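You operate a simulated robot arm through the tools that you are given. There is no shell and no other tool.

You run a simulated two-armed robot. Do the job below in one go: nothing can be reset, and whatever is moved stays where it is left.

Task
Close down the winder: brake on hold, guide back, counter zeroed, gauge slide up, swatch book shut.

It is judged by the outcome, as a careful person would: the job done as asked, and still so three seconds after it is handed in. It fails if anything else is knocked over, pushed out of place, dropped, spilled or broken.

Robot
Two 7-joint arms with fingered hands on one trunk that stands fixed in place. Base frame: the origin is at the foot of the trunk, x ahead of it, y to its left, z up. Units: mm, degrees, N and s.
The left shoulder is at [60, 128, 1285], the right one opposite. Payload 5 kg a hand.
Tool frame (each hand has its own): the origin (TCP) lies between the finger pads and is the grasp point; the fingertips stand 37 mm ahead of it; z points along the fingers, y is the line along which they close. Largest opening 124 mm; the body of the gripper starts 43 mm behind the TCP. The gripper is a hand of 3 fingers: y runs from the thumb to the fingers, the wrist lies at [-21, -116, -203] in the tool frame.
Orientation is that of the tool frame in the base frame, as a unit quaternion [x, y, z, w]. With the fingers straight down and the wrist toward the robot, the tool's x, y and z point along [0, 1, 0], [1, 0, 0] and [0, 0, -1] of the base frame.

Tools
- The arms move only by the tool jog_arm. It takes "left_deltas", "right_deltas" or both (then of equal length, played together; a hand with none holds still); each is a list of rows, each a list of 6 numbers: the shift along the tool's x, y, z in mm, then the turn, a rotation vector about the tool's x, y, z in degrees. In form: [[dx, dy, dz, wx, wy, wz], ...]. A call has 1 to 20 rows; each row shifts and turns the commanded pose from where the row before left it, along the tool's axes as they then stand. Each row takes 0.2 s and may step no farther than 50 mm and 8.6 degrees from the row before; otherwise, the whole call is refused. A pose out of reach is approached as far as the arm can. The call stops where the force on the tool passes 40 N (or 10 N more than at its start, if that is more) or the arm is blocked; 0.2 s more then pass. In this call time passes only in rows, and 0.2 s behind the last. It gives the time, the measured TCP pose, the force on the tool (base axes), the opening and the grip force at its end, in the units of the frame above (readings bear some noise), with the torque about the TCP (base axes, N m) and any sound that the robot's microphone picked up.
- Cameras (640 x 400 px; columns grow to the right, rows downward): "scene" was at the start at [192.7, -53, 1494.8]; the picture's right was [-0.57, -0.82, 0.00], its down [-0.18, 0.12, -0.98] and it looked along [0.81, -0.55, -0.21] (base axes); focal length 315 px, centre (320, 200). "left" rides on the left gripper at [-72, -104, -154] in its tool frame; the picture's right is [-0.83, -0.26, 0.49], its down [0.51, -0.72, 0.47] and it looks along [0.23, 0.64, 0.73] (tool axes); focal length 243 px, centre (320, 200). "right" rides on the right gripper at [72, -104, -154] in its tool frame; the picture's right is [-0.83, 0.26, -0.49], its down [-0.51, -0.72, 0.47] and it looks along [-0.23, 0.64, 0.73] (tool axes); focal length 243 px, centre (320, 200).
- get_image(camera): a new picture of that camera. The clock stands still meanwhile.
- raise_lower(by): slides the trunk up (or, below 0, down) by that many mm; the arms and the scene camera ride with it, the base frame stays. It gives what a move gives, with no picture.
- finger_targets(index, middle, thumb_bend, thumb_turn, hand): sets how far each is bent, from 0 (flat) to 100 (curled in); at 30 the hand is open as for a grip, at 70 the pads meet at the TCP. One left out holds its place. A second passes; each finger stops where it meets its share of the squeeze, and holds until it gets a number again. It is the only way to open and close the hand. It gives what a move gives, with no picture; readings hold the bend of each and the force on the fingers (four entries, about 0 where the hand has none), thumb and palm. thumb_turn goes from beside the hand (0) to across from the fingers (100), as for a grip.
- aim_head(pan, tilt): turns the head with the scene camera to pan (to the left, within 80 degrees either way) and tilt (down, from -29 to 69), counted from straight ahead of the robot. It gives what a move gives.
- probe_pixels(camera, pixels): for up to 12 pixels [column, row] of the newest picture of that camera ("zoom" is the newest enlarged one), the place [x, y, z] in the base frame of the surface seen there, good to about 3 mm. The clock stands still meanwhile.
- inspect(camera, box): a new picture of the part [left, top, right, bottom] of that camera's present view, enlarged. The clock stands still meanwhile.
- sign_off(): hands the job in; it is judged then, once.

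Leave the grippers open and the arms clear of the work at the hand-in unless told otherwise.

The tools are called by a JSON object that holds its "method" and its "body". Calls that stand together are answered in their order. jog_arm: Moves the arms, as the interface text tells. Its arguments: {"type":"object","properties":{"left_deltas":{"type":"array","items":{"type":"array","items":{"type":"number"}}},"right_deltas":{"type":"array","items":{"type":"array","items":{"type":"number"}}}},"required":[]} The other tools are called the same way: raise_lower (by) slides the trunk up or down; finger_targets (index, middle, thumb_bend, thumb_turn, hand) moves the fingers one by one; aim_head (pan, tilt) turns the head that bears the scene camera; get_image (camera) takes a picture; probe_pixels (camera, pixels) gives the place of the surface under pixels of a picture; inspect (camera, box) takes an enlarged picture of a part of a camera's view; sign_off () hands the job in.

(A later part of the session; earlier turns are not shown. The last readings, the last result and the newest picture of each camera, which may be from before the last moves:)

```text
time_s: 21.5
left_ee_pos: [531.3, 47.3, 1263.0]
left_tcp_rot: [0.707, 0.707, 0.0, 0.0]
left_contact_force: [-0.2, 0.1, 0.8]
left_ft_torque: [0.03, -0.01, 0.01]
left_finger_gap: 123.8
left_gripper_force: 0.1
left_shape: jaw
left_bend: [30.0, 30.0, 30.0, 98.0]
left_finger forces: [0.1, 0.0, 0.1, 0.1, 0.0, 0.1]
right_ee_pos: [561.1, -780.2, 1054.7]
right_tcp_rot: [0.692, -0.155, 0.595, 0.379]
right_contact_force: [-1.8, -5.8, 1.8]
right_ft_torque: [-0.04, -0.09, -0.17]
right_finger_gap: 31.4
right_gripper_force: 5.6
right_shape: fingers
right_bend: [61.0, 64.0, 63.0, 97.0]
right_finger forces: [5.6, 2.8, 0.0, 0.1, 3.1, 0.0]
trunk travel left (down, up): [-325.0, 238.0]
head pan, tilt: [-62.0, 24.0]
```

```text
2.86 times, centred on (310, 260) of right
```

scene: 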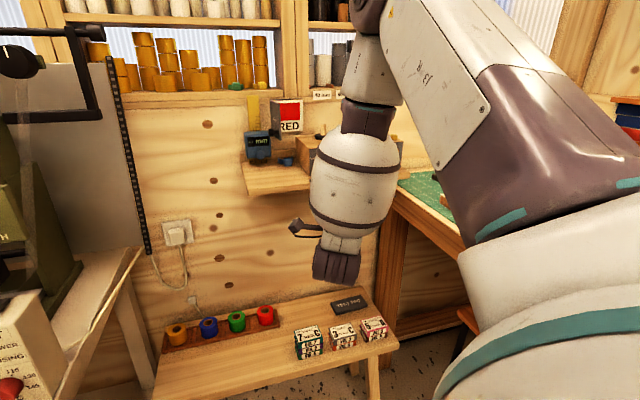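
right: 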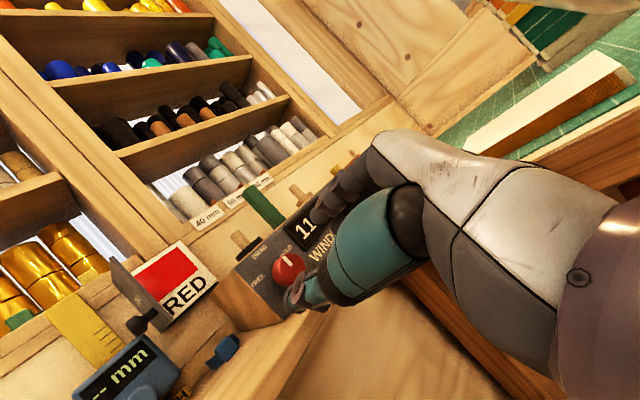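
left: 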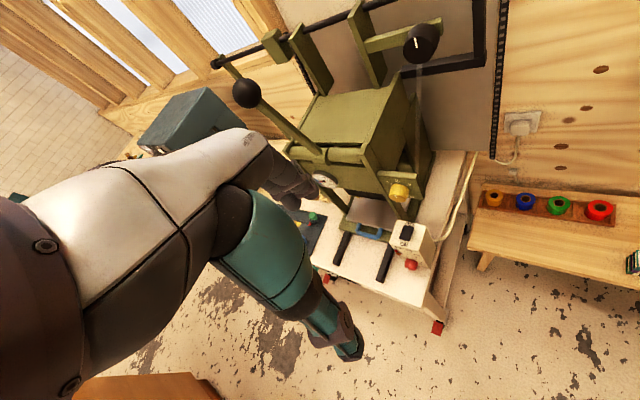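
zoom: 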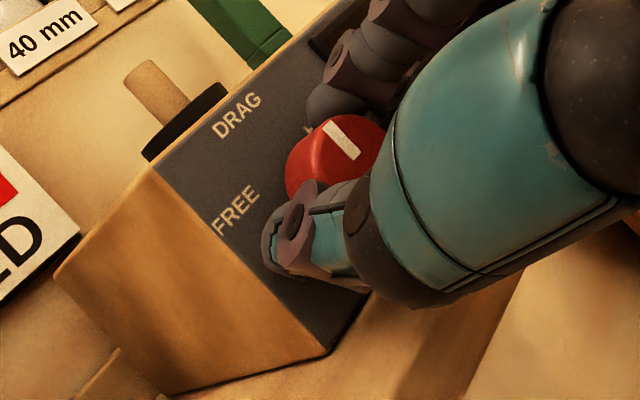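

The knob is gripped (gap 31 mm, fingers 5.6/2.8 N, thumb 3.1 N), axis aligned. I'll turn 24 degrees clockwise and check.

{"method": "jog_arm", "body": {"right_deltas": [[0, 0, 0, 0, 0, 8], [0, 0, 0, 0, 0, 8], [0, 0, 0, 0, 0, 8]]}}

{"method": "inspect", "body": {"camera": "right", "box": [230, 190, 390, 330]}}

```text
time_s: 22.3
left_ee_pos: [531.0, 46.5, 1263.4]
left_tcp_rot: [0.707, 0.707, 0.0, 0.001]
left_contact_force: [0.1, -0.2, 0.6]
left_ft_torque: [0.0, -0.01, -0.02]
left_finger_gap: 123.7
left_gripper_force: 0.1
left_shape: jaw
left_bend: [30.0, 30.0, 30.0, 98.0]
left_finger forces: [0.0, 0.0, 0.0, 0.0, 0.0, 0.0]
right_ee_pos: [560.5, -778.6, 1055.8]
right_tcp_rot: [0.644, -0.295, 0.662, 0.246]
right_contact_force: [0.1, -4.5, 2.7]
right_ft_torque: [-0.03, -0.01, -0.06]
right_finger_gap: 31.4
right_gripper_force: 5.5
right_shape: fingers
right_bend: [61.0, 64.0, 63.0, 97.0]
right_finger forces: [5.1, 1.8, 0.1, 0.0, 4.1, 0.0]
trunk travel left (down, up): [-325.0, 238.0]
head pan, tilt: [-62.0, 24.0]
```

```text
2.86 times, centred on (310, 260) of right
```

zoom: 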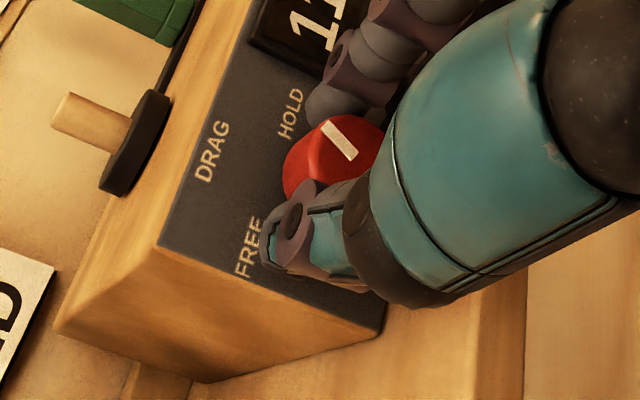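

The pointer stays fixed relative to the hand while the labels turn, so the knob is turning with it, with little torque. I'll turn 32 degrees more.

{"method": "jog_arm", "body": {"right_deltas": [[0, 0, 0, 0, 0, 8], [0, 0, 0, 0, 0, 8], [0, 0, 0, 0, 0, 8], [0, 0, 0, 0, 0, 8]]}}

{"method": "inspect", "body": {"camera": "right", "box": [230, 190, 390, 330]}}

```text
time_s: 23.2
left_ee_pos: [527.5, 49.3, 1263.6]
left_tcp_rot: [0.707, 0.707, 0.001, 0.002]
left_contact_force: [-0.1, -0.1, -0.6]
left_ft_torque: [0.0, -0.02, 0.01]
left_finger_gap: 123.6
left_gripper_force: 0.0
left_shape: jaw
left_bend: [30.0, 30.0, 30.0, 98.0]
left_finger forces: [0.1, 0.1, 0.0, 0.0, 0.1, 0.1]
right_ee_pos: [556.1, -779.9, 1065.0]
right_tcp_rot: [0.547, -0.441, 0.706, 0.083]
right_contact_force: [-25.1, -7.4, 21.1]
right_ft_torque: [-0.6, 1.38, -0.8]
right_finger_gap: 22.0
right_gripper_force: 21.1
right_shape: fingers
right_bend: [64.0, 61.0, 66.0, 98.0]
right_finger forces: [3.3, 38.9, 0.0, 0.0, 0.0, 0.0]
trunk travel left (down, up): [-325.0, 238.0]
head pan, tilt: [-62.0, 24.0]
stopped in row 4 (right hand): the force on the tool passed its limit at 43 N (the readings are from after the stop); the commanded pose is now the measured one
```

```text
2.86 times, centred on (310, 260) of right
```

zoom: 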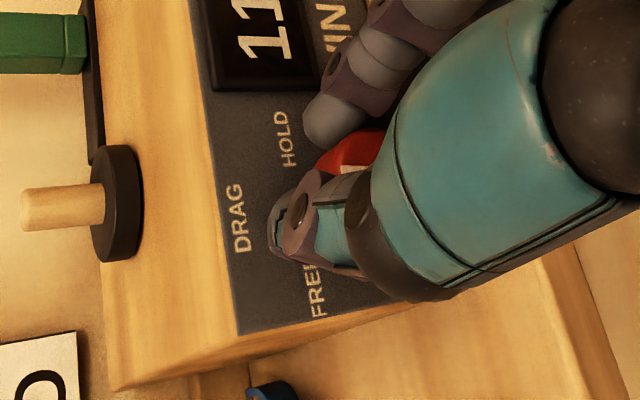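

The hand has turned 52 degrees and the middle finger (39 N) has met the shelf, so it stopped. I'll open the thumb and index only, then pull straight back to see where the pointer stands.

{"method": "finger_targets", "body": {"hand": "right", "thumb_bend": 50, "index": 58}}

{"method": "jog_arm", "body": {"right_deltas": [[0, 0, -6, 0, 0, 0], [0, 0, -12, 0, 0, 0], [0, 0, -20, 0, 0, 0], [0, 0, -20, 0, 0, 0]]}}

{"method": "get_image", "body": {"camera": "right"}}

{"method": "inspect", "body": {"camera": "right", "box": [230, 190, 390, 330]}}

```text
time_s: 24.2
left_ee_pos: [527.6, 49.5, 1265.0]
left_tcp_rot: [0.708, 0.706, 0.001, 0.002]
left_contact_force: [0.7, -0.3, 0.1]
left_ft_torque: [-0.02, 0.01, -0.02]
left_finger_gap: 123.7
left_gripper_force: 0.1
left_shape: jaw
left_bend: [30.0, 30.0, 30.0, 98.0]
left_finger forces: [0.0, 0.0, 0.1, 0.0, 0.0, 0.0]
right_ee_pos: [558.2, -779.4, 1063.9]
right_tcp_rot: [0.548, -0.441, 0.706, 0.08]
right_contact_force: [-18.3, -12.9, 29.5]
right_ft_torque: [-1.15, 1.45, -0.53]
right_finger_gap: 56.3
right_gripper_force: 24.9
right_shape: fingers
right_bend: [57.0, 60.0, 50.0, 98.0]
right_finger forces: [0.0, 51.4, 0.0, 0.1, 0.0, 0.0]
trunk travel left (down, up): [-325.0, 238.0]
head pan, tilt: [-62.0, 24.0]
```

```text
time_s: 25.2
left_ee_pos: [531.2, 49.5, 1262.4]
left_tcp_rot: [0.708, 0.707, 0.0, 0.0]
left_contact_force: [-0.4, 0.2, -0.5]
left_ft_torque: [0.03, -0.04, 0.0]
left_finger_gap: 123.3
left_gripper_force: 0.0
left_shape: jaw
left_bend: [30.0, 30.0, 30.0, 98.0]
left_finger forces: [0.1, 0.0, 0.0, 0.1, 0.1, 0.1]
right_ee_pos: [520.5, -736.4, 1058.8]
right_tcp_rot: [0.55, -0.442, 0.704, 0.08]
right_contact_force: [0.0, 0.4, 0.1]
right_ft_torque: [-0.01, 0.01, 0.04]
right_finger_gap: 56.2
right_gripper_force: 0.1
right_shape: fingers
right_bend: [57.0, 66.0, 50.0, 98.0]
right_finger forces: [0.1, 0.0, 0.1, 0.1, 0.0, 0.1]
trunk travel left (down, up): [-325.0, 238.0]
head pan, tilt: [-62.0, 24.0]
```

```text
taken
```

right: 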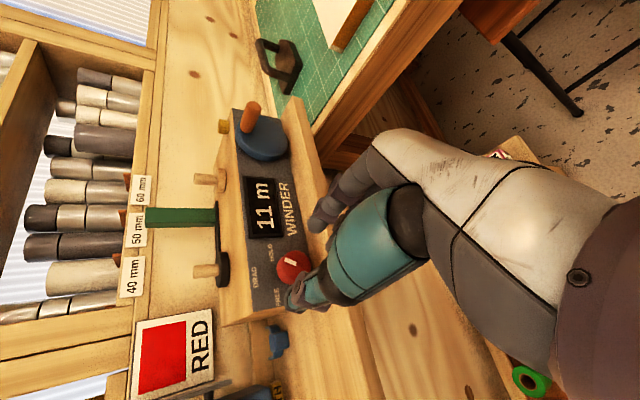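

```text
2.86 times, centred on (310, 260) of right
```

zoom: 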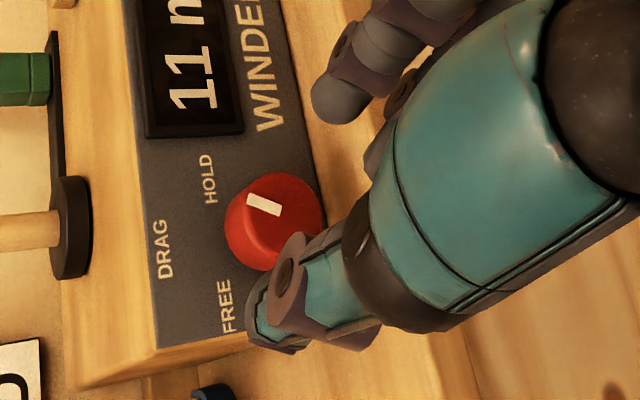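

I'll probe the pointer ends to measure its angle.

{"method": "probe_pixels", "body": {"camera": "zoom", "pixels": [[251, 199], [279, 211], [265, 205], [230, 225], [315, 205], [275, 178], [262, 262], [210, 178], [165, 250], [230, 310]]}}

```text
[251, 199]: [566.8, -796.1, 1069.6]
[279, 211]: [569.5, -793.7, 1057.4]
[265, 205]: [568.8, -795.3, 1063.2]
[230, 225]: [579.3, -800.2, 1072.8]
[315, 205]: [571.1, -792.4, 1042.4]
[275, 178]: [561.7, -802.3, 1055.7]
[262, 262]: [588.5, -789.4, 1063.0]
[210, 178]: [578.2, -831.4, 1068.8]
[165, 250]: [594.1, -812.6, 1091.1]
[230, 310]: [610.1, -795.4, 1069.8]
```

The pointer is about 25–30 degrees right of DRAG, while the HOLD label is at about 60 degrees. I'll roll the hand back 62 degrees and regrip for the rest.

{"method": "jog_arm", "body": {"right_deltas": [[0, 0, 0, 0, 0, -7.75], [0, 0, 0, 0, 0, -7.75], [0, 0, 0, 0, 0, -7.75], [0, 0, 0, 0, 0, -7.75], [0, 0, 0, 0, 0, -7.75], [0, 0, 0, 0, 0, -7.75], [0, 0, 0, 0, 0, -7.75], [0, 0, 0, 0, 0, -7.75]]}}

{"method": "finger_targets", "body": {"hand": "right", "index": 50, "middle": 50, "thumb_bend": 50}}

{"method": "inspect", "body": {"camera": "right", "box": [230, 190, 390, 330]}}

```text
time_s: 27.0
left_ee_pos: [533.9, 48.5, 1262.0]
left_tcp_rot: [0.707, 0.707, 0.0, -0.001]
left_contact_force: [0.6, 0.0, 0.1]
left_ft_torque: [-0.01, 0.01, -0.02]
left_finger_gap: 124.0
left_gripper_force: 0.1
left_shape: jaw
left_bend: [30.0, 30.0, 30.0, 98.0]
left_finger forces: [0.0, 0.0, 0.0, 0.1, 0.1, 0.0]
right_ee_pos: [521.6, -737.8, 1058.6]
right_tcp_rot: [0.699, -0.094, 0.562, 0.432]
right_contact_force: [0.3, -0.7, 0.1]
right_ft_torque: [0.04, 0.0, -0.03]
right_finger_gap: 56.5
right_gripper_force: 0.0
right_shape: fingers
right_bend: [57.0, 66.0, 50.0, 98.0]
right_finger forces: [0.0, 0.0, 0.0, 0.0, 0.1, 0.0]
trunk travel left (down, up): [-325.0, 238.0]
head pan, tilt: [-62.0, 24.0]
```

```text
time_s: 28.0
left_ee_pos: [532.4, 47.8, 1262.1]
left_tcp_rot: [0.708, 0.707, 0.0, 0.001]
left_contact_force: [0.1, -0.1, 0.3]
left_ft_torque: [0.03, -0.01, -0.02]
left_finger_gap: 123.7
left_gripper_force: 0.0
left_shape: jaw
left_bend: [30.0, 30.0, 30.0, 98.0]
left_finger forces: [0.0, 0.0, 0.1, 0.1, 0.0, 0.0]
right_ee_pos: [521.1, -737.6, 1058.2]
right_tcp_rot: [0.699, -0.096, 0.563, 0.43]
right_contact_force: [-0.1, 0.2, -0.4]
right_ft_torque: [0.02, 0.01, 0.02]
right_finger_gap: 67.2
right_gripper_force: 0.1
right_shape: fingers
right_bend: [50.0, 50.0, 50.0, 98.0]
right_finger forces: [0.0, 0.0, 0.1, 0.0, 0.1, 0.0]
trunk travel left (down, up): [-325.0, 238.0]
head pan, tilt: [-62.0, 24.0]
```

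```text
2.86 times, centred on (310, 260) of right
```

zoom: 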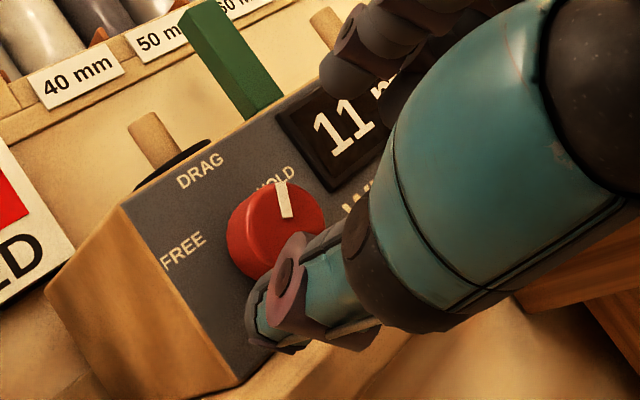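

Roll is now 60 degrees, and the pointer is leaning between DRAG and HOLD. I'll centre (small shift) and advance 57 mm onto the knob again.

{"method": "jog_arm", "body": {"right_deltas": [[-2.5, 0.3, 15, 0, 0, 0], [0, 0, 20, 0, 0, 0], [0, 0, 14, 0, 0, 0], [0, 0, 8, 0, 0, 0]]}}

{"method": "finger_targets", "body": {"hand": "right", "index": 66, "middle": 66, "thumb_bend": 67}}

{"method": "inspect", "body": {"camera": "right", "box": [230, 190, 390, 330]}}

```text
time_s: 29.0
left_ee_pos: [532.1, 48.7, 1262.1]
left_tcp_rot: [0.707, 0.707, 0.0, 0.0]
left_contact_force: [0.4, 0.5, -0.2]
left_ft_torque: [-0.02, 0.0, 0.01]
left_finger_gap: 123.7
left_gripper_force: 0.0
left_shape: jaw
left_bend: [30.0, 30.0, 30.0, 98.0]
left_finger forces: [0.1, 0.0, 0.0, 0.0, 0.0, 0.0]
right_ee_pos: [559.6, -780.5, 1056.8]
right_tcp_rot: [0.698, -0.096, 0.563, 0.431]
right_contact_force: [0.5, -0.2, 0.1]
right_ft_torque: [0.01, 0.02, -0.02]
right_finger_gap: 67.0
right_gripper_force: 0.2
right_shape: fingers
right_bend: [50.0, 50.0, 50.0, 98.0]
right_finger forces: [0.1, 0.0, 0.0, 0.0, 0.0, 0.0]
trunk travel left (down, up): [-325.0, 238.0]
head pan, tilt: [-62.0, 24.0]
```

```text
time_s: 30.0
left_ee_pos: [532.5, 47.2, 1263.5]
left_tcp_rot: [0.707, 0.707, 0.0, -0.001]
left_contact_force: [0.0, 0.0, 0.6]
left_ft_torque: [-0.02, 0.03, -0.03]
left_finger_gap: 123.7
left_gripper_force: 0.1
left_shape: jaw
left_bend: [30.0, 30.0, 30.0, 98.0]
left_finger forces: [0.0, 0.0, 0.0, 0.0, 0.0, 0.0]
right_ee_pos: [559.1, -779.2, 1059.2]
right_tcp_rot: [0.698, -0.096, 0.563, 0.431]
right_contact_force: [1.1, 0.0, -1.0]
right_ft_torque: [-0.02, -0.02, 0.03]
right_finger_gap: 30.5
right_gripper_force: 5.2
right_shape: fingers
right_bend: [63.0, 65.0, 62.0, 97.0]
right_finger forces: [3.3, 1.4, 0.0, 0.0, 5.6, 0.0]
trunk travel left (down, up): [-325.0, 238.0]
head pan, tilt: [-62.0, 24.0]
```

```text
2.86 times, centred on (310, 260) of right
```

zoom: 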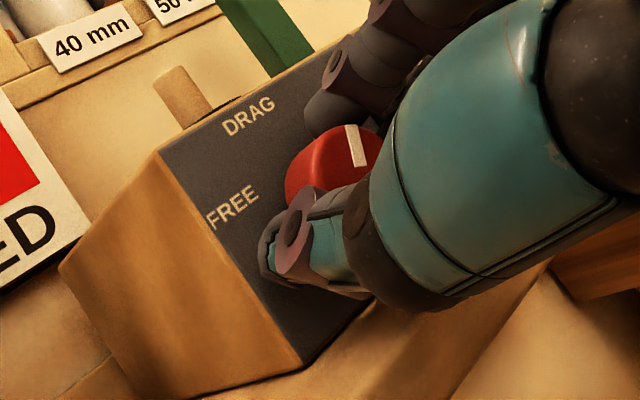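

Gripped again (3.3/1.4/5.6 N). I'll turn 32 degrees clockwise.

{"method": "jog_arm", "body": {"right_deltas": [[0, 0, 0, 0, 0, 8], [0, 0, 0, 0, 0, 8], [0, 0, 0, 0, 0, 8], [0, 0, 0, 0, 0, 8]]}}

{"method": "inspect", "body": {"camera": "right", "box": [230, 190, 390, 330]}}

```text
time_s: 31.0
left_ee_pos: [532.7, 47.8, 1263.7]
left_tcp_rot: [0.707, 0.707, 0.0, 0.0]
left_contact_force: [0.2, -0.2, -0.5]
left_ft_torque: [0.01, 0.0, 0.0]
left_finger_gap: 123.6
left_gripper_force: 0.0
left_shape: jaw
left_bend: [30.0, 30.0, 30.0, 98.0]
left_finger forces: [0.0, 0.1, 0.0, 0.0, 0.1, 0.0]
right_ee_pos: [558.9, -780.8, 1057.9]
right_tcp_rot: [0.645, -0.285, 0.66, 0.259]
right_contact_force: [-0.1, -1.0, -0.5]
right_ft_torque: [-0.01, 0.03, -0.06]
right_finger_gap: 30.4
right_gripper_force: 5.3
right_shape: fingers
right_bend: [63.0, 65.0, 63.0, 97.0]
right_finger forces: [4.0, 2.3, 0.1, 0.1, 5.0, 0.1]
trunk travel left (down, up): [-325.0, 238.0]
head pan, tilt: [-62.0, 24.0]
```

```text
2.86 times, centred on (310, 260) of right
```

zoom: 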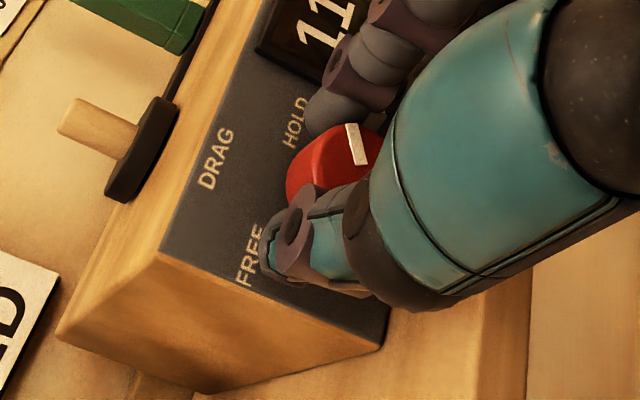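

The knob turned along. I'll probe the pointer ends and knob for the present angle.

{"method": "probe_pixels", "body": {"camera": "zoom", "pixels": [[350, 128], [358, 160], [354, 144], [320, 135], [375, 150], [300, 180], [340, 175], [296, 122]]}}

```text
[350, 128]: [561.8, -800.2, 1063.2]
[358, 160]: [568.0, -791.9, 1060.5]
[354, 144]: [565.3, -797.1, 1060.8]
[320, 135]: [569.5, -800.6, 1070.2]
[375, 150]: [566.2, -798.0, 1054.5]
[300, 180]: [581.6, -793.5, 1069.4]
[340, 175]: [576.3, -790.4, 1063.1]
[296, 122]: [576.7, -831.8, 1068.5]
```

Pointer measures roughly 60–65 degrees, near the HOLD label direction. I'll release and back off to check it from a clear view.

{"method": "finger_targets", "body": {"hand": "right", "index": 50, "middle": 50, "thumb_bend": 50}}

{"method": "jog_arm", "body": {"right_deltas": [[0, 0, -10, 0, 0, 0], [0, 0, -20, 0, 0, 0], [0, 0, -30, 0, 0, 0], [0, 0, -30, 0, 0, 0], [0, 0, -30, 0, 0, 0]]}}

{"method": "get_image", "body": {"camera": "scene"}}

{"method": "inspect", "body": {"camera": "right", "box": [230, 190, 390, 330]}}

```text
time_s: 32.0
left_ee_pos: [533.2, 49.0, 1262.4]
left_tcp_rot: [0.707, 0.708, 0.0, 0.0]
left_contact_force: [-0.4, 1.6, -0.2]
left_ft_torque: [0.02, 0.04, -0.01]
left_finger_gap: 123.9
left_gripper_force: 0.0
left_shape: jaw
left_bend: [30.0, 30.0, 30.0, 98.0]
left_finger forces: [0.0, 0.0, 0.0, 0.0, 0.0, 0.0]
right_ee_pos: [560.0, -780.8, 1057.5]
right_tcp_rot: [0.645, -0.286, 0.66, 0.259]
right_contact_force: [-0.6, -0.9, 0.0]
right_ft_torque: [0.02, 0.0, -0.01]
right_finger_gap: 67.2
right_gripper_force: 0.1
right_shape: fingers
right_bend: [50.0, 50.0, 50.0, 97.0]
right_finger forces: [0.0, 0.1, 0.0, 0.0, 0.1, 0.1]
trunk travel left (down, up): [-325.0, 238.0]
head pan, tilt: [-62.0, 24.0]
```

```text
time_s: 33.2
left_ee_pos: [532.8, 48.7, 1262.3]
left_tcp_rot: [0.707, 0.707, 0.001, 0.0]
left_contact_force: [0.5, -0.3, -0.7]
left_ft_torque: [0.01, 0.0, -0.02]
left_finger_gap: 123.8
left_gripper_force: 0.0
left_shape: jaw
left_bend: [30.0, 30.0, 30.0, 98.0]
left_finger forces: [0.0, 0.0, 0.0, 0.0, 0.0, 0.0]
right_ee_pos: [474.3, -694.1, 1058.3]
right_tcp_rot: [0.645, -0.284, 0.66, 0.26]
right_contact_force: [-0.9, 0.2, -0.3]
right_ft_torque: [0.04, -0.06, 0.04]
right_finger_gap: 67.3
right_gripper_force: 0.1
right_shape: fingers
right_bend: [50.0, 50.0, 50.0, 97.0]
right_finger forces: [0.0, 0.0, 0.1, 0.1, 0.0, 0.0]
trunk travel left (down, up): [-325.0, 238.0]
head pan, tilt: [-62.0, 24.0]
```

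```text
taken
```

scene: 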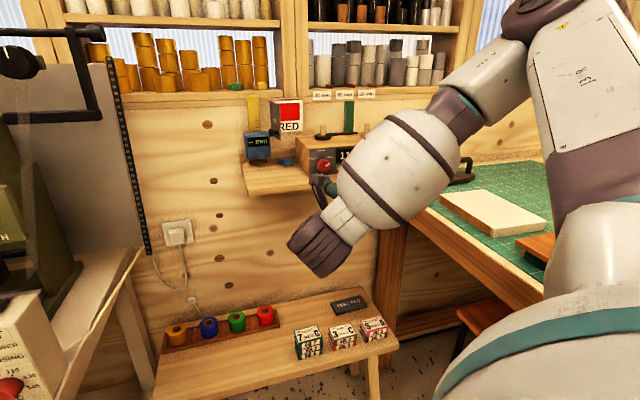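

```text
2.86 times, centred on (310, 260) of right
```

zoom: 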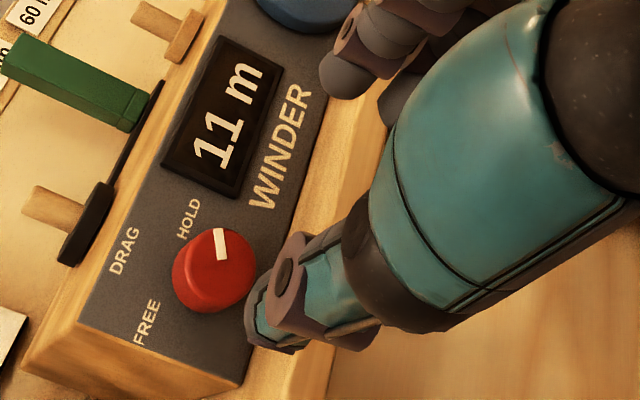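

The knob is visible in the scene view at (323,163). I'll enlarge it there.

{"method": "inspect", "body": {"camera": "scene", "box": [296, 136, 352, 176]}}

{"method": "inspect", "body": {"camera": "right", "box": [255, 240, 325, 300]}}

```text
10.00 times, centred on (324, 156) of scene
```

zoom: 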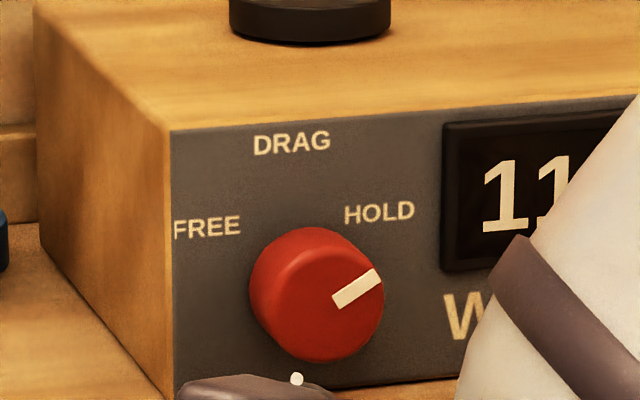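

```text
6.67 times, centred on (290, 270) of right
```

zoom: 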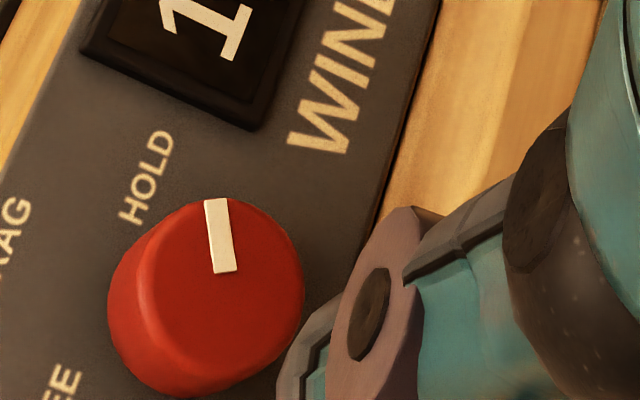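

Both views give the pointer at about 60 degrees, in line with the HOLD label, so the brake is on hold. Next is the guide. I'll raise the hand 150 mm in front of the shelf, roll back 47 degrees, and pitch it 30 degrees down so the palm clears the spindles.

{"method": "jog_arm", "body": {"right_deltas": [[37, 0, 0, 0, 0, 0], [37, 0, 0, 0, 0, 0], [37, 0, 0, 0, 0, 0], [37, 0, 0, 0, 0, 0], [0, 0, 0, 0, 0, -7.83], [0, 0, 0, 0, 0, -7.83], [0, 0, 0, 0, 0, -7.83], [0, 0, 0, 0, 0, -7.83], [0, 0, 0, 0, 0, -7.83], [0, 0, 0, 0, 0, -7.83]]}}

{"method": "jog_arm", "body": {"right_deltas": [[0, 0, 0, 5.33, -5.33, 0], [0, 0, 0, 5.33, -5.33, 0], [0, 0, 0, 5.33, -5.33, 0], [0, 0, 0, 5.33, -5.33, 0]]}}

{"method": "get_image", "body": {"camera": "right"}}

{"method": "get_image", "body": {"camera": "scene"}}

```text
time_s: 35.4
left_ee_pos: [534.2, 49.8, 1260.9]
left_tcp_rot: [0.707, 0.707, -0.001, 0.001]
left_contact_force: [0.8, 0.3, -0.1]
left_ft_torque: [-0.04, 0.01, -0.03]
left_finger_gap: 124.0
left_gripper_force: 0.0
left_shape: jaw
left_bend: [30.0, 30.0, 30.0, 98.0]
left_finger forces: [0.0, 0.0, 0.1, 0.0, 0.0, 0.0]
right_ee_pos: [473.7, -696.9, 1205.2]
right_tcp_rot: [0.706, -0.006, 0.5, 0.502]
right_contact_force: [1.8, 0.7, 0.4]
right_ft_torque: [0.01, -0.01, -0.03]
right_finger_gap: 67.3
right_gripper_force: 0.1
right_shape: fingers
right_bend: [50.0, 50.0, 50.0, 97.0]
right_finger forces: [0.0, 0.0, 0.0, 0.0, 0.1, 0.1]
trunk travel left (down, up): [-325.0, 238.0]
head pan, tilt: [-62.0, 24.0]
```

```text
time_s: 36.4
left_ee_pos: [530.1, 48.6, 1263.8]
left_tcp_rot: [0.708, 0.706, 0.0, 0.001]
left_contact_force: [-0.8, -0.1, -0.3]
left_ft_torque: [-0.06, -0.02, 0.03]
left_finger_gap: 123.4
left_gripper_force: 0.1
left_shape: jaw
left_bend: [30.0, 30.0, 30.0, 98.0]
left_finger forces: [0.1, 0.0, 0.0, 0.0, 0.0, 0.0]
right_ee_pos: [468.6, -698.0, 1206.1]
right_tcp_rot: [0.865, -0.004, 0.357, 0.352]
right_contact_force: [-0.1, 0.4, 0.8]
right_ft_torque: [0.0, 0.02, -0.02]
right_finger_gap: 67.4
right_gripper_force: 0.0
right_shape: fingers
right_bend: [50.0, 50.0, 50.0, 97.0]
right_finger forces: [0.0, 0.0, 0.0, 0.1, 0.0, 0.0]
trunk travel left (down, up): [-325.0, 238.0]
head pan, tilt: [-62.0, 24.0]
```

```text
taken
```

right: 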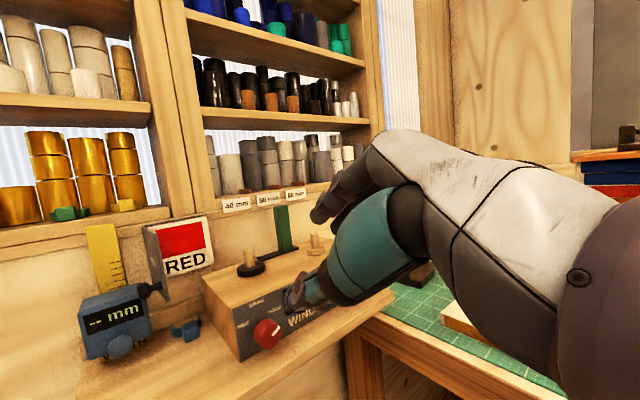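

```text
taken
```

scene: 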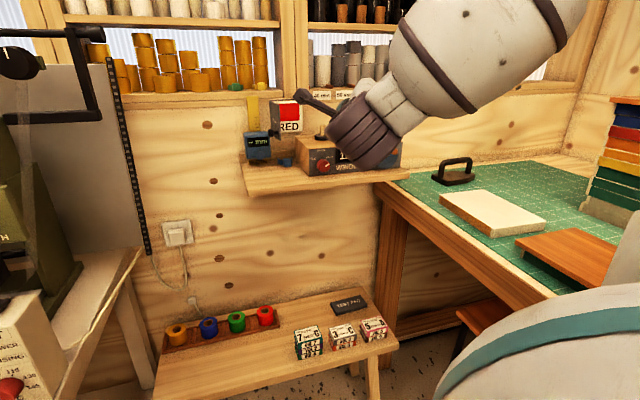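

Orientation is pitch 30, roll 45 as planned. I'll close the fingers into a compact tip and move right to a≈335, b≈900, staying above and in front of the box.

{"method": "finger_targets", "body": {"hand": "right", "index": 70, "middle": 70, "thumb_bend": 70}}

{"method": "jog_arm", "body": {"right_deltas": [[-19.2, 29.8, 13, 0, 0, 0], [-19.2, 29.8, 13, 0, 0, 0], [-19.2, 29.8, 13, 0, 0, 0], [-19.2, 29.8, 13, 0, 0, 0], [-19.2, 29.8, 13, 0, 0, 0]]}}

{"method": "get_image", "body": {"camera": "right"}}

{"method": "get_image", "body": {"camera": "scene"}}

```text
time_s: 37.4
left_ee_pos: [532.7, 47.6, 1263.5]
left_tcp_rot: [0.707, 0.707, -0.001, 0.0]
left_contact_force: [0.0, -0.1, -0.6]
left_ft_torque: [0.02, -0.03, 0.0]
left_finger_gap: 123.8
left_gripper_force: 0.0
left_shape: jaw
left_bend: [30.0, 30.0, 30.0, 98.0]
left_finger forces: [0.1, 0.0, 0.0, 0.0, 0.0, 0.0]
right_ee_pos: [471.0, -697.6, 1205.4]
right_tcp_rot: [0.865, -0.004, 0.355, 0.353]
right_contact_force: [-1.0, 0.4, 0.4]
right_ft_torque: [-0.04, -0.03, -0.01]
right_finger_gap: 7.4
right_gripper_force: 0.0
right_shape: fingers
right_bend: [70.0, 70.0, 70.0, 97.0]
right_finger forces: [0.0, 0.0, 0.0, 0.0, 0.0, 0.0]
trunk travel left (down, up): [-325.0, 238.0]
head pan, tilt: [-62.0, 24.0]
```

```text
time_s: 38.6
left_ee_pos: [534.7, 47.8, 1262.1]
left_tcp_rot: [0.707, 0.707, -0.001, -0.001]
left_contact_force: [0.9, 0.5, 0.2]
left_ft_torque: [0.01, 0.02, -0.02]
left_finger_gap: 123.6
left_gripper_force: 0.3
left_shape: jaw
left_bend: [30.0, 30.0, 30.0, 98.0]
left_finger forces: [0.0, 0.0, 0.0, 0.1, 0.0, 0.0]
right_ee_pos: [422.9, -859.4, 1216.3]
right_tcp_rot: [0.866, -0.004, 0.355, 0.352]
right_contact_force: [1.0, 0.1, 0.4]
right_ft_torque: [0.01, -0.02, -0.03]
right_finger_gap: 6.8
right_gripper_force: 0.0
right_shape: fingers
right_bend: [70.0, 70.0, 70.0, 97.0]
right_finger forces: [0.0, 0.0, 0.1, 0.1, 0.1, 0.0]
right hand out of reach, approached as far as the arm can: row 5
trunk travel left (down, up): [-325.0, 238.0]
head pan, tilt: [-62.0, 24.0]
```

```text
taken
```

right: 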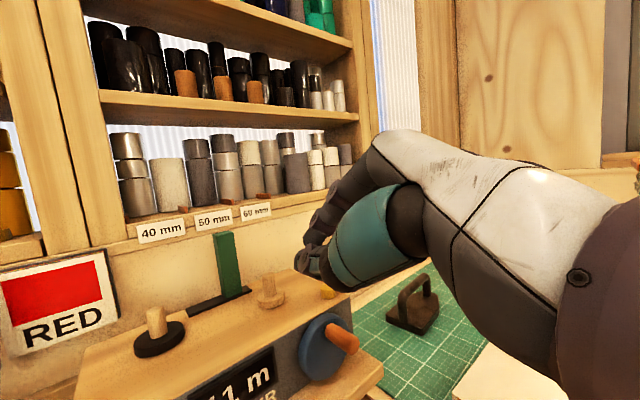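

```text
taken
```

scene: 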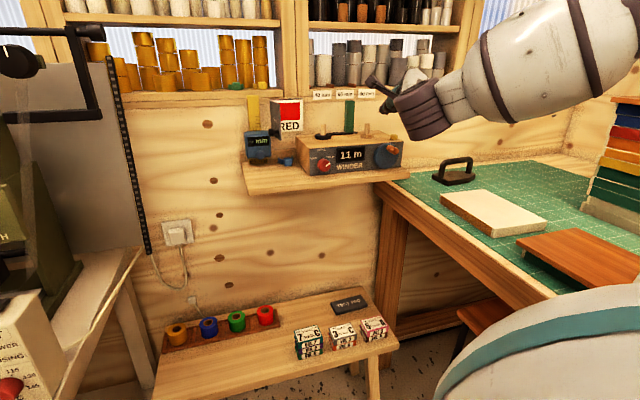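

The last row was at the edge of what the arm can do here (a≈309, b≈907). I'll try extending along n first, 60 mm, still above everything (z≈1216), and see if that stays reachable.

{"method": "jog_arm", "body": {"right_deltas": [[7.1, 7.1, 17.3, 0, 0, 0], [7.1, 7.1, 17.3, 0, 0, 0], [7.1, 7.1, 17.3, 0, 0, 0]]}}

```text
time_s: 39.4
left_ee_pos: [532.1, 46.9, 1262.2]
left_tcp_rot: [0.707, 0.707, -0.001, -0.001]
left_contact_force: [0.5, 0.2, -0.6]
left_ft_torque: [0.05, 0.0, -0.02]
left_finger_gap: 123.7
left_gripper_force: 0.1
left_shape: jaw
left_bend: [30.0, 30.0, 30.0, 98.0]
left_finger forces: [0.0, 0.0, 0.1, 0.0, 0.0, 0.0]
right_ee_pos: [465.4, -902.6, 1215.9]
right_tcp_rot: [0.866, -0.004, 0.355, 0.353]
right_contact_force: [-0.9, 0.5, 0.3]
right_ft_torque: [-0.06, 0.02, 0.02]
right_finger_gap: 6.7
right_gripper_force: 0.0
right_shape: fingers
right_bend: [70.0, 70.0, 70.0, 97.0]
right_finger forces: [0.0, 0.0, 0.0, 0.0, 0.0, 0.0]
trunk travel left (down, up): [-325.0, 238.0]
head pan, tilt: [-62.0, 24.0]
```

That worked (b≈967). I'll step 24 mm to the right and 60 mm further along n, still at z≈1216 above the lever top.

{"method": "jog_arm", "body": {"right_deltas": [[-8.5, 8.5, 0, 0, 0, 0], [-8.5, 8.5, 0, 0, 0, 0], [7.1, 7.1, 17.3, 0, 0, 0], [7.1, 7.1, 17.3, 0, 0, 0], [7.1, 7.1, 17.3, 0, 0, 0]]}}

{"method": "get_image", "body": {"camera": "right"}}

{"method": "inspect", "body": {"camera": "scene", "box": [270, 70, 430, 180]}}

```text
time_s: 40.6
left_ee_pos: [533.0, 46.5, 1262.8]
left_tcp_rot: [0.708, 0.707, 0.0, 0.0]
left_contact_force: [-0.1, 0.3, 1.4]
left_ft_torque: [0.03, 0.03, 0.02]
left_finger_gap: 123.7
left_gripper_force: 0.0
left_shape: jaw
left_bend: [30.0, 30.0, 30.0, 98.0]
left_finger forces: [0.0, 0.0, 0.0, 0.1, 0.1, 0.1]
right_ee_pos: [490.6, -961.7, 1217.2]
right_tcp_rot: [0.866, -0.003, 0.356, 0.352]
right_contact_force: [0.7, -0.2, -0.2]
right_ft_torque: [-0.02, -0.05, -0.01]
right_finger_gap: 6.7
right_gripper_force: 0.1
right_shape: fingers
right_bend: [70.0, 70.0, 70.0, 97.0]
right_finger forces: [0.0, 0.1, 0.0, 0.0, 0.0, 0.0]
trunk travel left (down, up): [-325.0, 238.0]
head pan, tilt: [-62.0, 24.0]
```

```text
taken
```

right: 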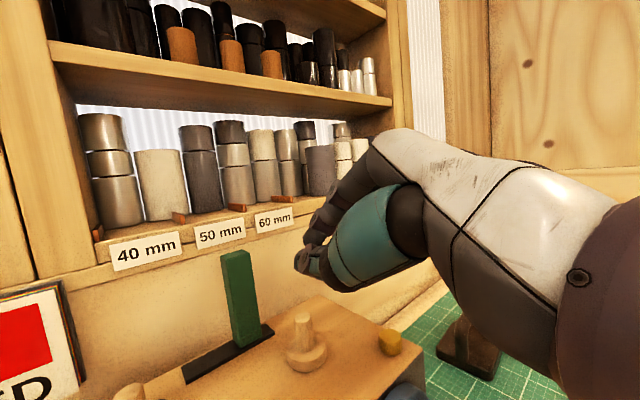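

```text
3.64 times, centred on (350, 125) of scene
```

zoom: 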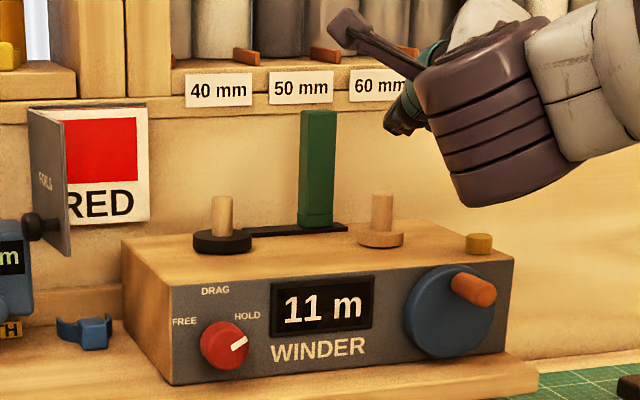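

The pointer clearly aims at HOLD. TCP is at a≈333, b≈1027, z 1217, to the right of the lever. I'll slide forward and down so the closed fingertips stand beside the lever's upper part (b≈1105, z≈1192).

{"method": "jog_arm", "body": {"right_deltas": [[3.1, 3.1, 20, 0, 0, 0], [3.1, 3.1, 20, 0, 0, 0], [3.1, 3.1, 20, 0, 0, 0], [3.1, 3.1, 20, 0, 0, 0]]}}

{"method": "get_image", "body": {"camera": "right"}}

{"method": "inspect", "body": {"camera": "scene", "box": [270, 70, 430, 180]}}

```text
time_s: 41.6
left_ee_pos: [533.3, 47.8, 1262.7]
left_tcp_rot: [0.707, 0.707, 0.0, -0.001]
left_contact_force: [0.4, 0.2, -0.5]
left_ft_torque: [0.0, 0.01, 0.0]
left_finger_gap: 123.9
left_gripper_force: 0.1
left_shape: jaw
left_bend: [30.0, 30.0, 30.0, 98.0]
left_finger forces: [0.0, 0.0, 0.0, 0.1, 0.1, 0.0]
right_ee_pos: [545.2, -1018.8, 1191.9]
right_tcp_rot: [0.866, -0.004, 0.354, 0.353]
right_contact_force: [0.1, -0.6, 0.2]
right_ft_torque: [-0.03, -0.02, 0.01]
right_finger_gap: 6.9
right_gripper_force: 0.1
right_shape: fingers
right_bend: [70.0, 70.0, 70.0, 97.0]
right_finger forces: [0.0, 0.0, 0.1, 0.0, 0.1, 0.0]
trunk travel left (down, up): [-325.0, 238.0]
head pan, tilt: [-62.0, 24.0]
```

```text
taken
```

right: 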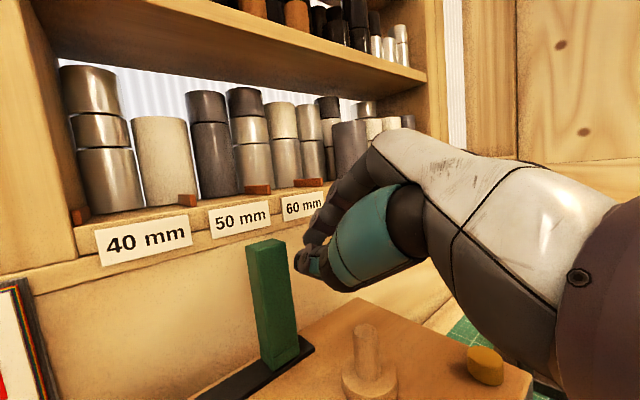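

```text
3.64 times, centred on (350, 125) of scene
```

zoom: 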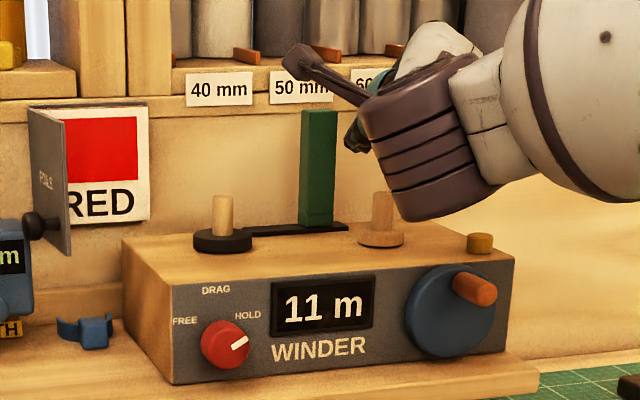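

The fingertips are just right of the lever with no contact. I'll probe both in the right camera picture to confirm they overlap in depth.

{"method": "probe_pixels", "body": {"camera": "right", "pixels": [[303, 262], [310, 268], [312, 240], [265, 260], [285, 280], [265, 242], [250, 370], [310, 348], [230, 385], [485, 362], [365, 335], [325, 215]]}}

```text
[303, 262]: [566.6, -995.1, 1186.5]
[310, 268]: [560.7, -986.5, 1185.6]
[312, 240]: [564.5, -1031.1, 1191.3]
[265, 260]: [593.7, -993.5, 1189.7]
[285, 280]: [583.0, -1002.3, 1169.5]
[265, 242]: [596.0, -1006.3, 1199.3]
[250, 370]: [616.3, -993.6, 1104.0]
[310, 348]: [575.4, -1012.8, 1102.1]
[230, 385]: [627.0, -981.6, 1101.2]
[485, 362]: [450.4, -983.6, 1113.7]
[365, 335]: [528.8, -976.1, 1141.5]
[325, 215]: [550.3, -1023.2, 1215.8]
```

The index tip (b≈1128) is beside the lever; the thumb is a bit in front. I'll go 8 mm deeper, then push left in small steps, about 40 mm at first.

{"method": "jog_arm", "body": {"right_deltas": [[2.8, 2.8, 6.9, 0, 0, 0], [7.07, -7.07, 0, 0, 0, 0], [7.07, -7.07, 0, 0, 0, 0], [7.07, -7.07, 0, 0, 0, 0], [7.07, -7.07, 0, 0, 0, 0]]}}

{"method": "inspect", "body": {"camera": "scene", "box": [270, 70, 430, 180]}}

{"method": "get_image", "body": {"camera": "right"}}

```text
time_s: 42.8
left_ee_pos: [532.3, 48.3, 1263.6]
left_tcp_rot: [0.707, 0.707, 0.0, 0.0]
left_contact_force: [-0.2, 0.0, 0.0]
left_ft_torque: [-0.03, 0.02, 0.0]
left_finger_gap: 123.7
left_gripper_force: 0.0
left_shape: jaw
left_bend: [30.0, 30.0, 30.0, 98.0]
left_finger forces: [0.0, 0.0, 0.1, 0.0, 0.0, 0.0]
right_ee_pos: [576.9, -994.0, 1194.2]
right_tcp_rot: [0.865, -0.003, 0.356, 0.354]
right_contact_force: [0.3, -1.5, -0.4]
right_ft_torque: [0.02, 0.01, -0.03]
right_finger_gap: 6.4
right_gripper_force: 0.0
right_shape: fingers
right_bend: [70.0, 70.0, 70.0, 98.0]
right_finger forces: [0.1, 0.0, 0.0, 0.0, 0.8, 0.0]
trunk travel left (down, up): [-325.0, 238.0]
head pan, tilt: [-62.0, 24.0]
```

```text
3.64 times, centred on (350, 125) of scene
```

zoom: 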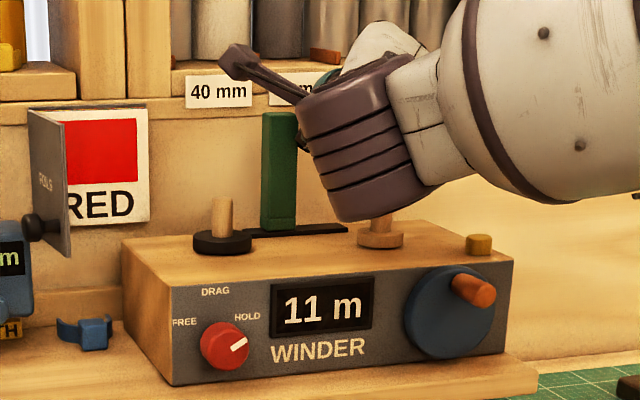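

```text
taken
```

right: 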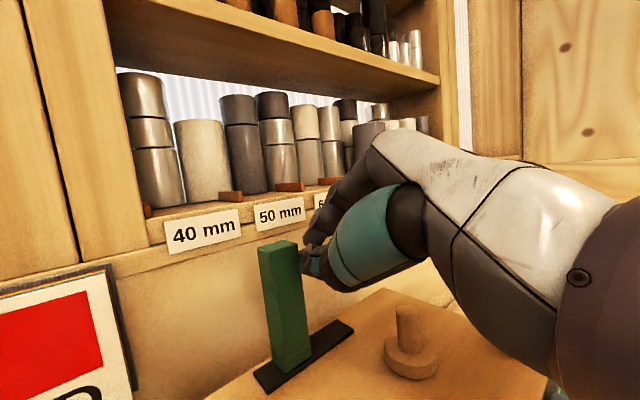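

The lever slid left freely and is near the left end of its slot. I'll keep pushing in 4 mm steps until it meets its stop.

{"method": "jog_arm", "body": {"right_deltas": [[2.83, -2.83, 0, 0, 0, 0], [2.83, -2.83, 0, 0, 0, 0], [2.83, -2.83, 0, 0, 0, 0], [2.83, -2.83, 0, 0, 0, 0]]}}

{"method": "inspect", "body": {"camera": "scene", "box": [270, 70, 430, 180]}}

{"method": "get_image", "body": {"camera": "right"}}

```text
time_s: 43.8
left_ee_pos: [532.0, 48.3, 1264.0]
left_tcp_rot: [0.708, 0.707, 0.0, 0.0]
left_contact_force: [-0.6, -0.4, -0.3]
left_ft_torque: [-0.03, -0.02, -0.02]
left_finger_gap: 123.8
left_gripper_force: 0.0
left_shape: jaw
left_bend: [30.0, 30.0, 30.0, 98.0]
left_finger forces: [0.1, 0.1, 0.0, 0.0, 0.1, 0.1]
right_ee_pos: [588.1, -985.0, 1193.9]
right_tcp_rot: [0.866, -0.004, 0.355, 0.353]
right_contact_force: [-4.2, -1.3, 0.9]
right_ft_torque: [-0.06, 0.06, -0.01]
right_finger_gap: 4.8
right_gripper_force: 1.9
right_shape: fingers
right_bend: [70.0, 70.0, 71.0, 98.0]
right_finger forces: [0.0, 0.0, 0.1, 0.1, 4.2, 0.1]
trunk travel left (down, up): [-325.0, 238.0]
head pan, tilt: [-62.0, 24.0]
```

```text
3.64 times, centred on (350, 125) of scene
```

zoom: 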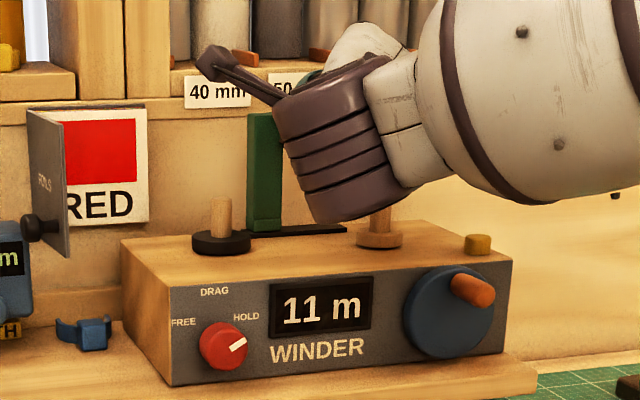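

```text
taken
```

right: 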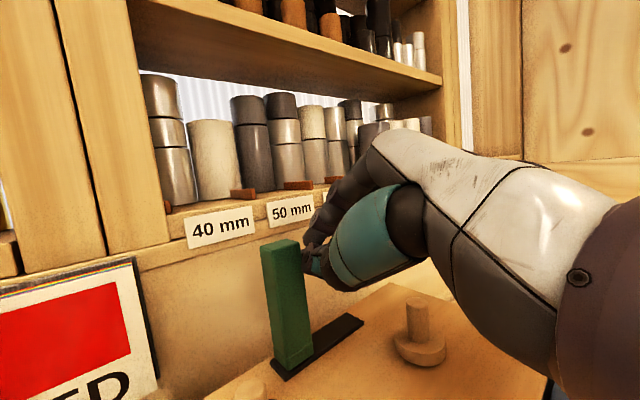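

Force has risen to about 4 N on the thumb, and the lever stands at the slot's left end. I'll push a few millimetres more to confirm the stop.

{"method": "jog_arm", "body": {"right_deltas": [[2.12, -2.12, 0, 0, 0, 0], [2.12, -2.12, 0, 0, 0, 0]]}}

{"method": "inspect", "body": {"camera": "scene", "box": [270, 70, 430, 180]}}

{"method": "inspect", "body": {"camera": "right", "box": [220, 220, 380, 400]}}

```text
time_s: 44.4
left_ee_pos: [530.8, 46.2, 1263.9]
left_tcp_rot: [0.707, 0.707, 0.001, -0.001]
left_contact_force: [-0.7, 0.3, -0.5]
left_ft_torque: [-0.03, -0.02, 0.02]
left_finger_gap: 123.8
left_gripper_force: 0.1
left_shape: jaw
left_bend: [30.0, 30.0, 30.0, 98.0]
left_finger forces: [0.1, 0.1, 0.0, 0.0, 0.0, 0.1]
right_ee_pos: [591.6, -982.1, 1193.0]
right_tcp_rot: [0.865, -0.005, 0.355, 0.354]
right_contact_force: [-7.9, -8.3, 1.7]
right_ft_torque: [-0.1, 0.07, -0.09]
right_finger_gap: 3.0
right_gripper_force: 6.2
right_shape: fingers
right_bend: [69.0, 70.0, 71.0, 100.0]
right_finger forces: [0.1, 0.0, 0.0, 0.1, 12.9, 0.0]
trunk travel left (down, up): [-325.0, 238.0]
head pan, tilt: [-62.0, 24.0]
```

```text
3.64 times, centred on (350, 125) of scene
```

zoom: 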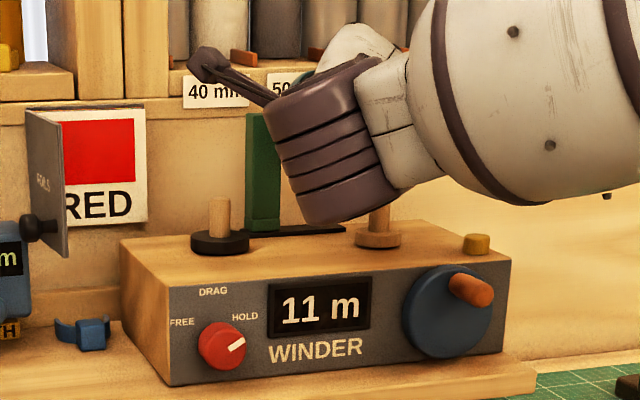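

```text
2.22 times, centred on (300, 310) of right
```

zoom: 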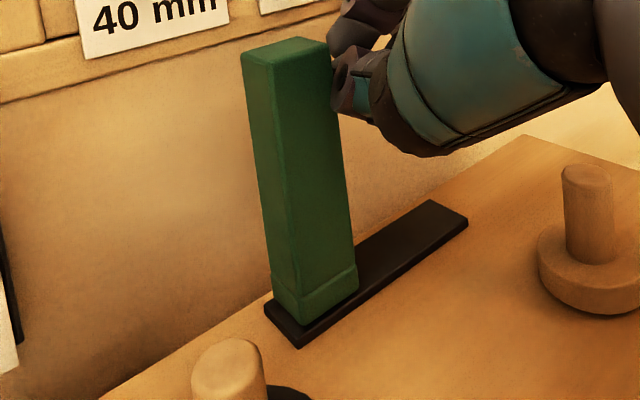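

The guide is against its left stop (11 N, no more motion). I'll unload it by moving 15 mm right, then back out and up the way I came.

{"method": "jog_arm", "body": {"right_deltas": [[-5.3, 5.3, 0, 0, 0, 0], [-10.6, 10.6, 0, 0, 0, 0], [-10.6, 10.6, 0, 0, 0, 0], [-3.1, -3.1, -20, 0, 0, 0], [-3.1, -3.1, -20, 0, 0, 0], [-3.1, -3.1, -20, 0, 0, 0], [-3.1, -3.1, -20, 0, 0, 0]]}}

{"method": "inspect", "body": {"camera": "scene", "box": [270, 70, 430, 180]}}

```text
time_s: 46.0
left_ee_pos: [531.8, 51.0, 1263.3]
left_tcp_rot: [0.707, 0.707, -0.001, 0.0]
left_contact_force: [0.0, 0.3, 0.9]
left_ft_torque: [-0.03, 0.0, -0.02]
left_finger_gap: 123.7
left_gripper_force: 0.0
left_shape: jaw
left_bend: [30.0, 30.0, 30.0, 98.0]
left_finger forces: [0.1, 0.1, 0.0, 0.0, 0.0, 0.0]
right_ee_pos: [510.4, -949.5, 1219.1]
right_tcp_rot: [0.865, -0.004, 0.355, 0.354]
right_contact_force: [0.9, 0.4, 0.6]
right_ft_torque: [0.01, 0.02, 0.03]
right_finger_gap: 6.3
right_gripper_force: 0.1
right_shape: fingers
right_bend: [70.0, 70.0, 70.0, 98.0]
right_finger forces: [0.0, 0.0, 0.0, 0.0, 0.0, 0.0]
trunk travel left (down, up): [-325.0, 238.0]
head pan, tilt: [-62.0, 24.0]
```

```text
3.64 times, centred on (350, 125) of scene
```

zoom: 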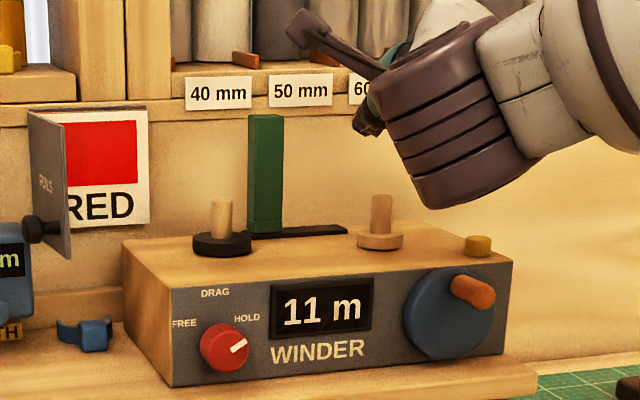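

The guide stays put at the left end. Next is the yellow button on the box's right top corner. I'll raise 25 mm, roll the hand back by 45 degrees, and steepen the pitch to about 55 degrees to stay clear of the crank handle.

{"method": "jog_arm", "body": {"right_deltas": [[15.3, 15.3, -12.5, 0, 0, 0], [0, 0, 0, 0, 0, -7.5], [0, 0, 0, 0, 0, -7.5], [0, 0, 0, 0, 0, -7.5], [0, 0, 0, 0, 0, -7.5], [0, 0, 0, 0, 0, -7.5], [0, 0, 0, 0, 0, -7.5], [0, 0, 0, 8.3, 0, 0], [0, 0, 0, 8.3, 0, 0], [0, 0, 0, 8.3, 0, 0]]}}

{"method": "get_image", "body": {"camera": "right"}}

{"method": "get_image", "body": {"camera": "scene"}}

```text
time_s: 48.2
left_ee_pos: [533.6, 49.7, 1263.3]
left_tcp_rot: [0.707, 0.707, 0.0, 0.0]
left_contact_force: [0.2, 0.9, -0.1]
left_ft_torque: [-0.04, 0.08, 0.0]
left_finger_gap: 123.7
left_gripper_force: 0.2
left_shape: jaw
left_bend: [30.0, 30.0, 30.0, 98.0]
left_finger forces: [0.0, 0.1, 0.0, 0.0, 0.1, 0.0]
right_ee_pos: [648.6, -800.8, 1352.1]
right_tcp_rot: [0.897, 0.318, 0.159, 0.262]
right_contact_force: [0.5, 0.6, 0.1]
right_ft_torque: [-0.02, 0.0, -0.01]
right_finger_gap: 6.5
right_gripper_force: 0.0
right_shape: fingers
right_bend: [70.0, 70.0, 70.0, 98.0]
right_finger forces: [0.1, 0.0, 0.0, 0.0, 0.0, 0.1]
right hand out of reach, approached as far as the arm can: row 2, 3, 4, 5, 6, 7
trunk travel left (down, up): [-325.0, 238.0]
head pan, tilt: [-62.0, 24.0]
```

```text
taken
```

right: 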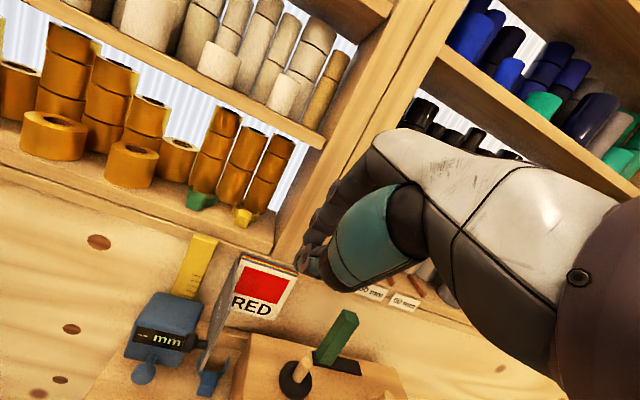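

```text
taken
```

scene: 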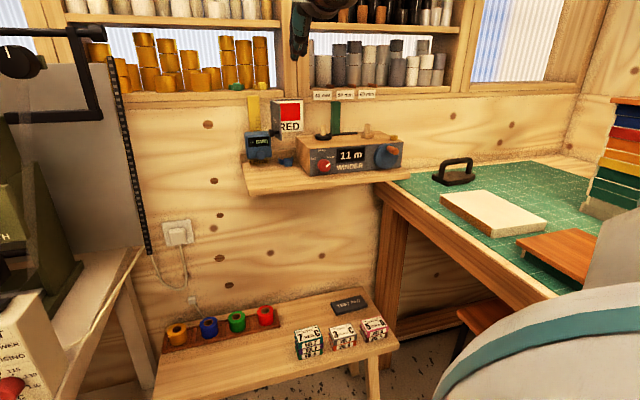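

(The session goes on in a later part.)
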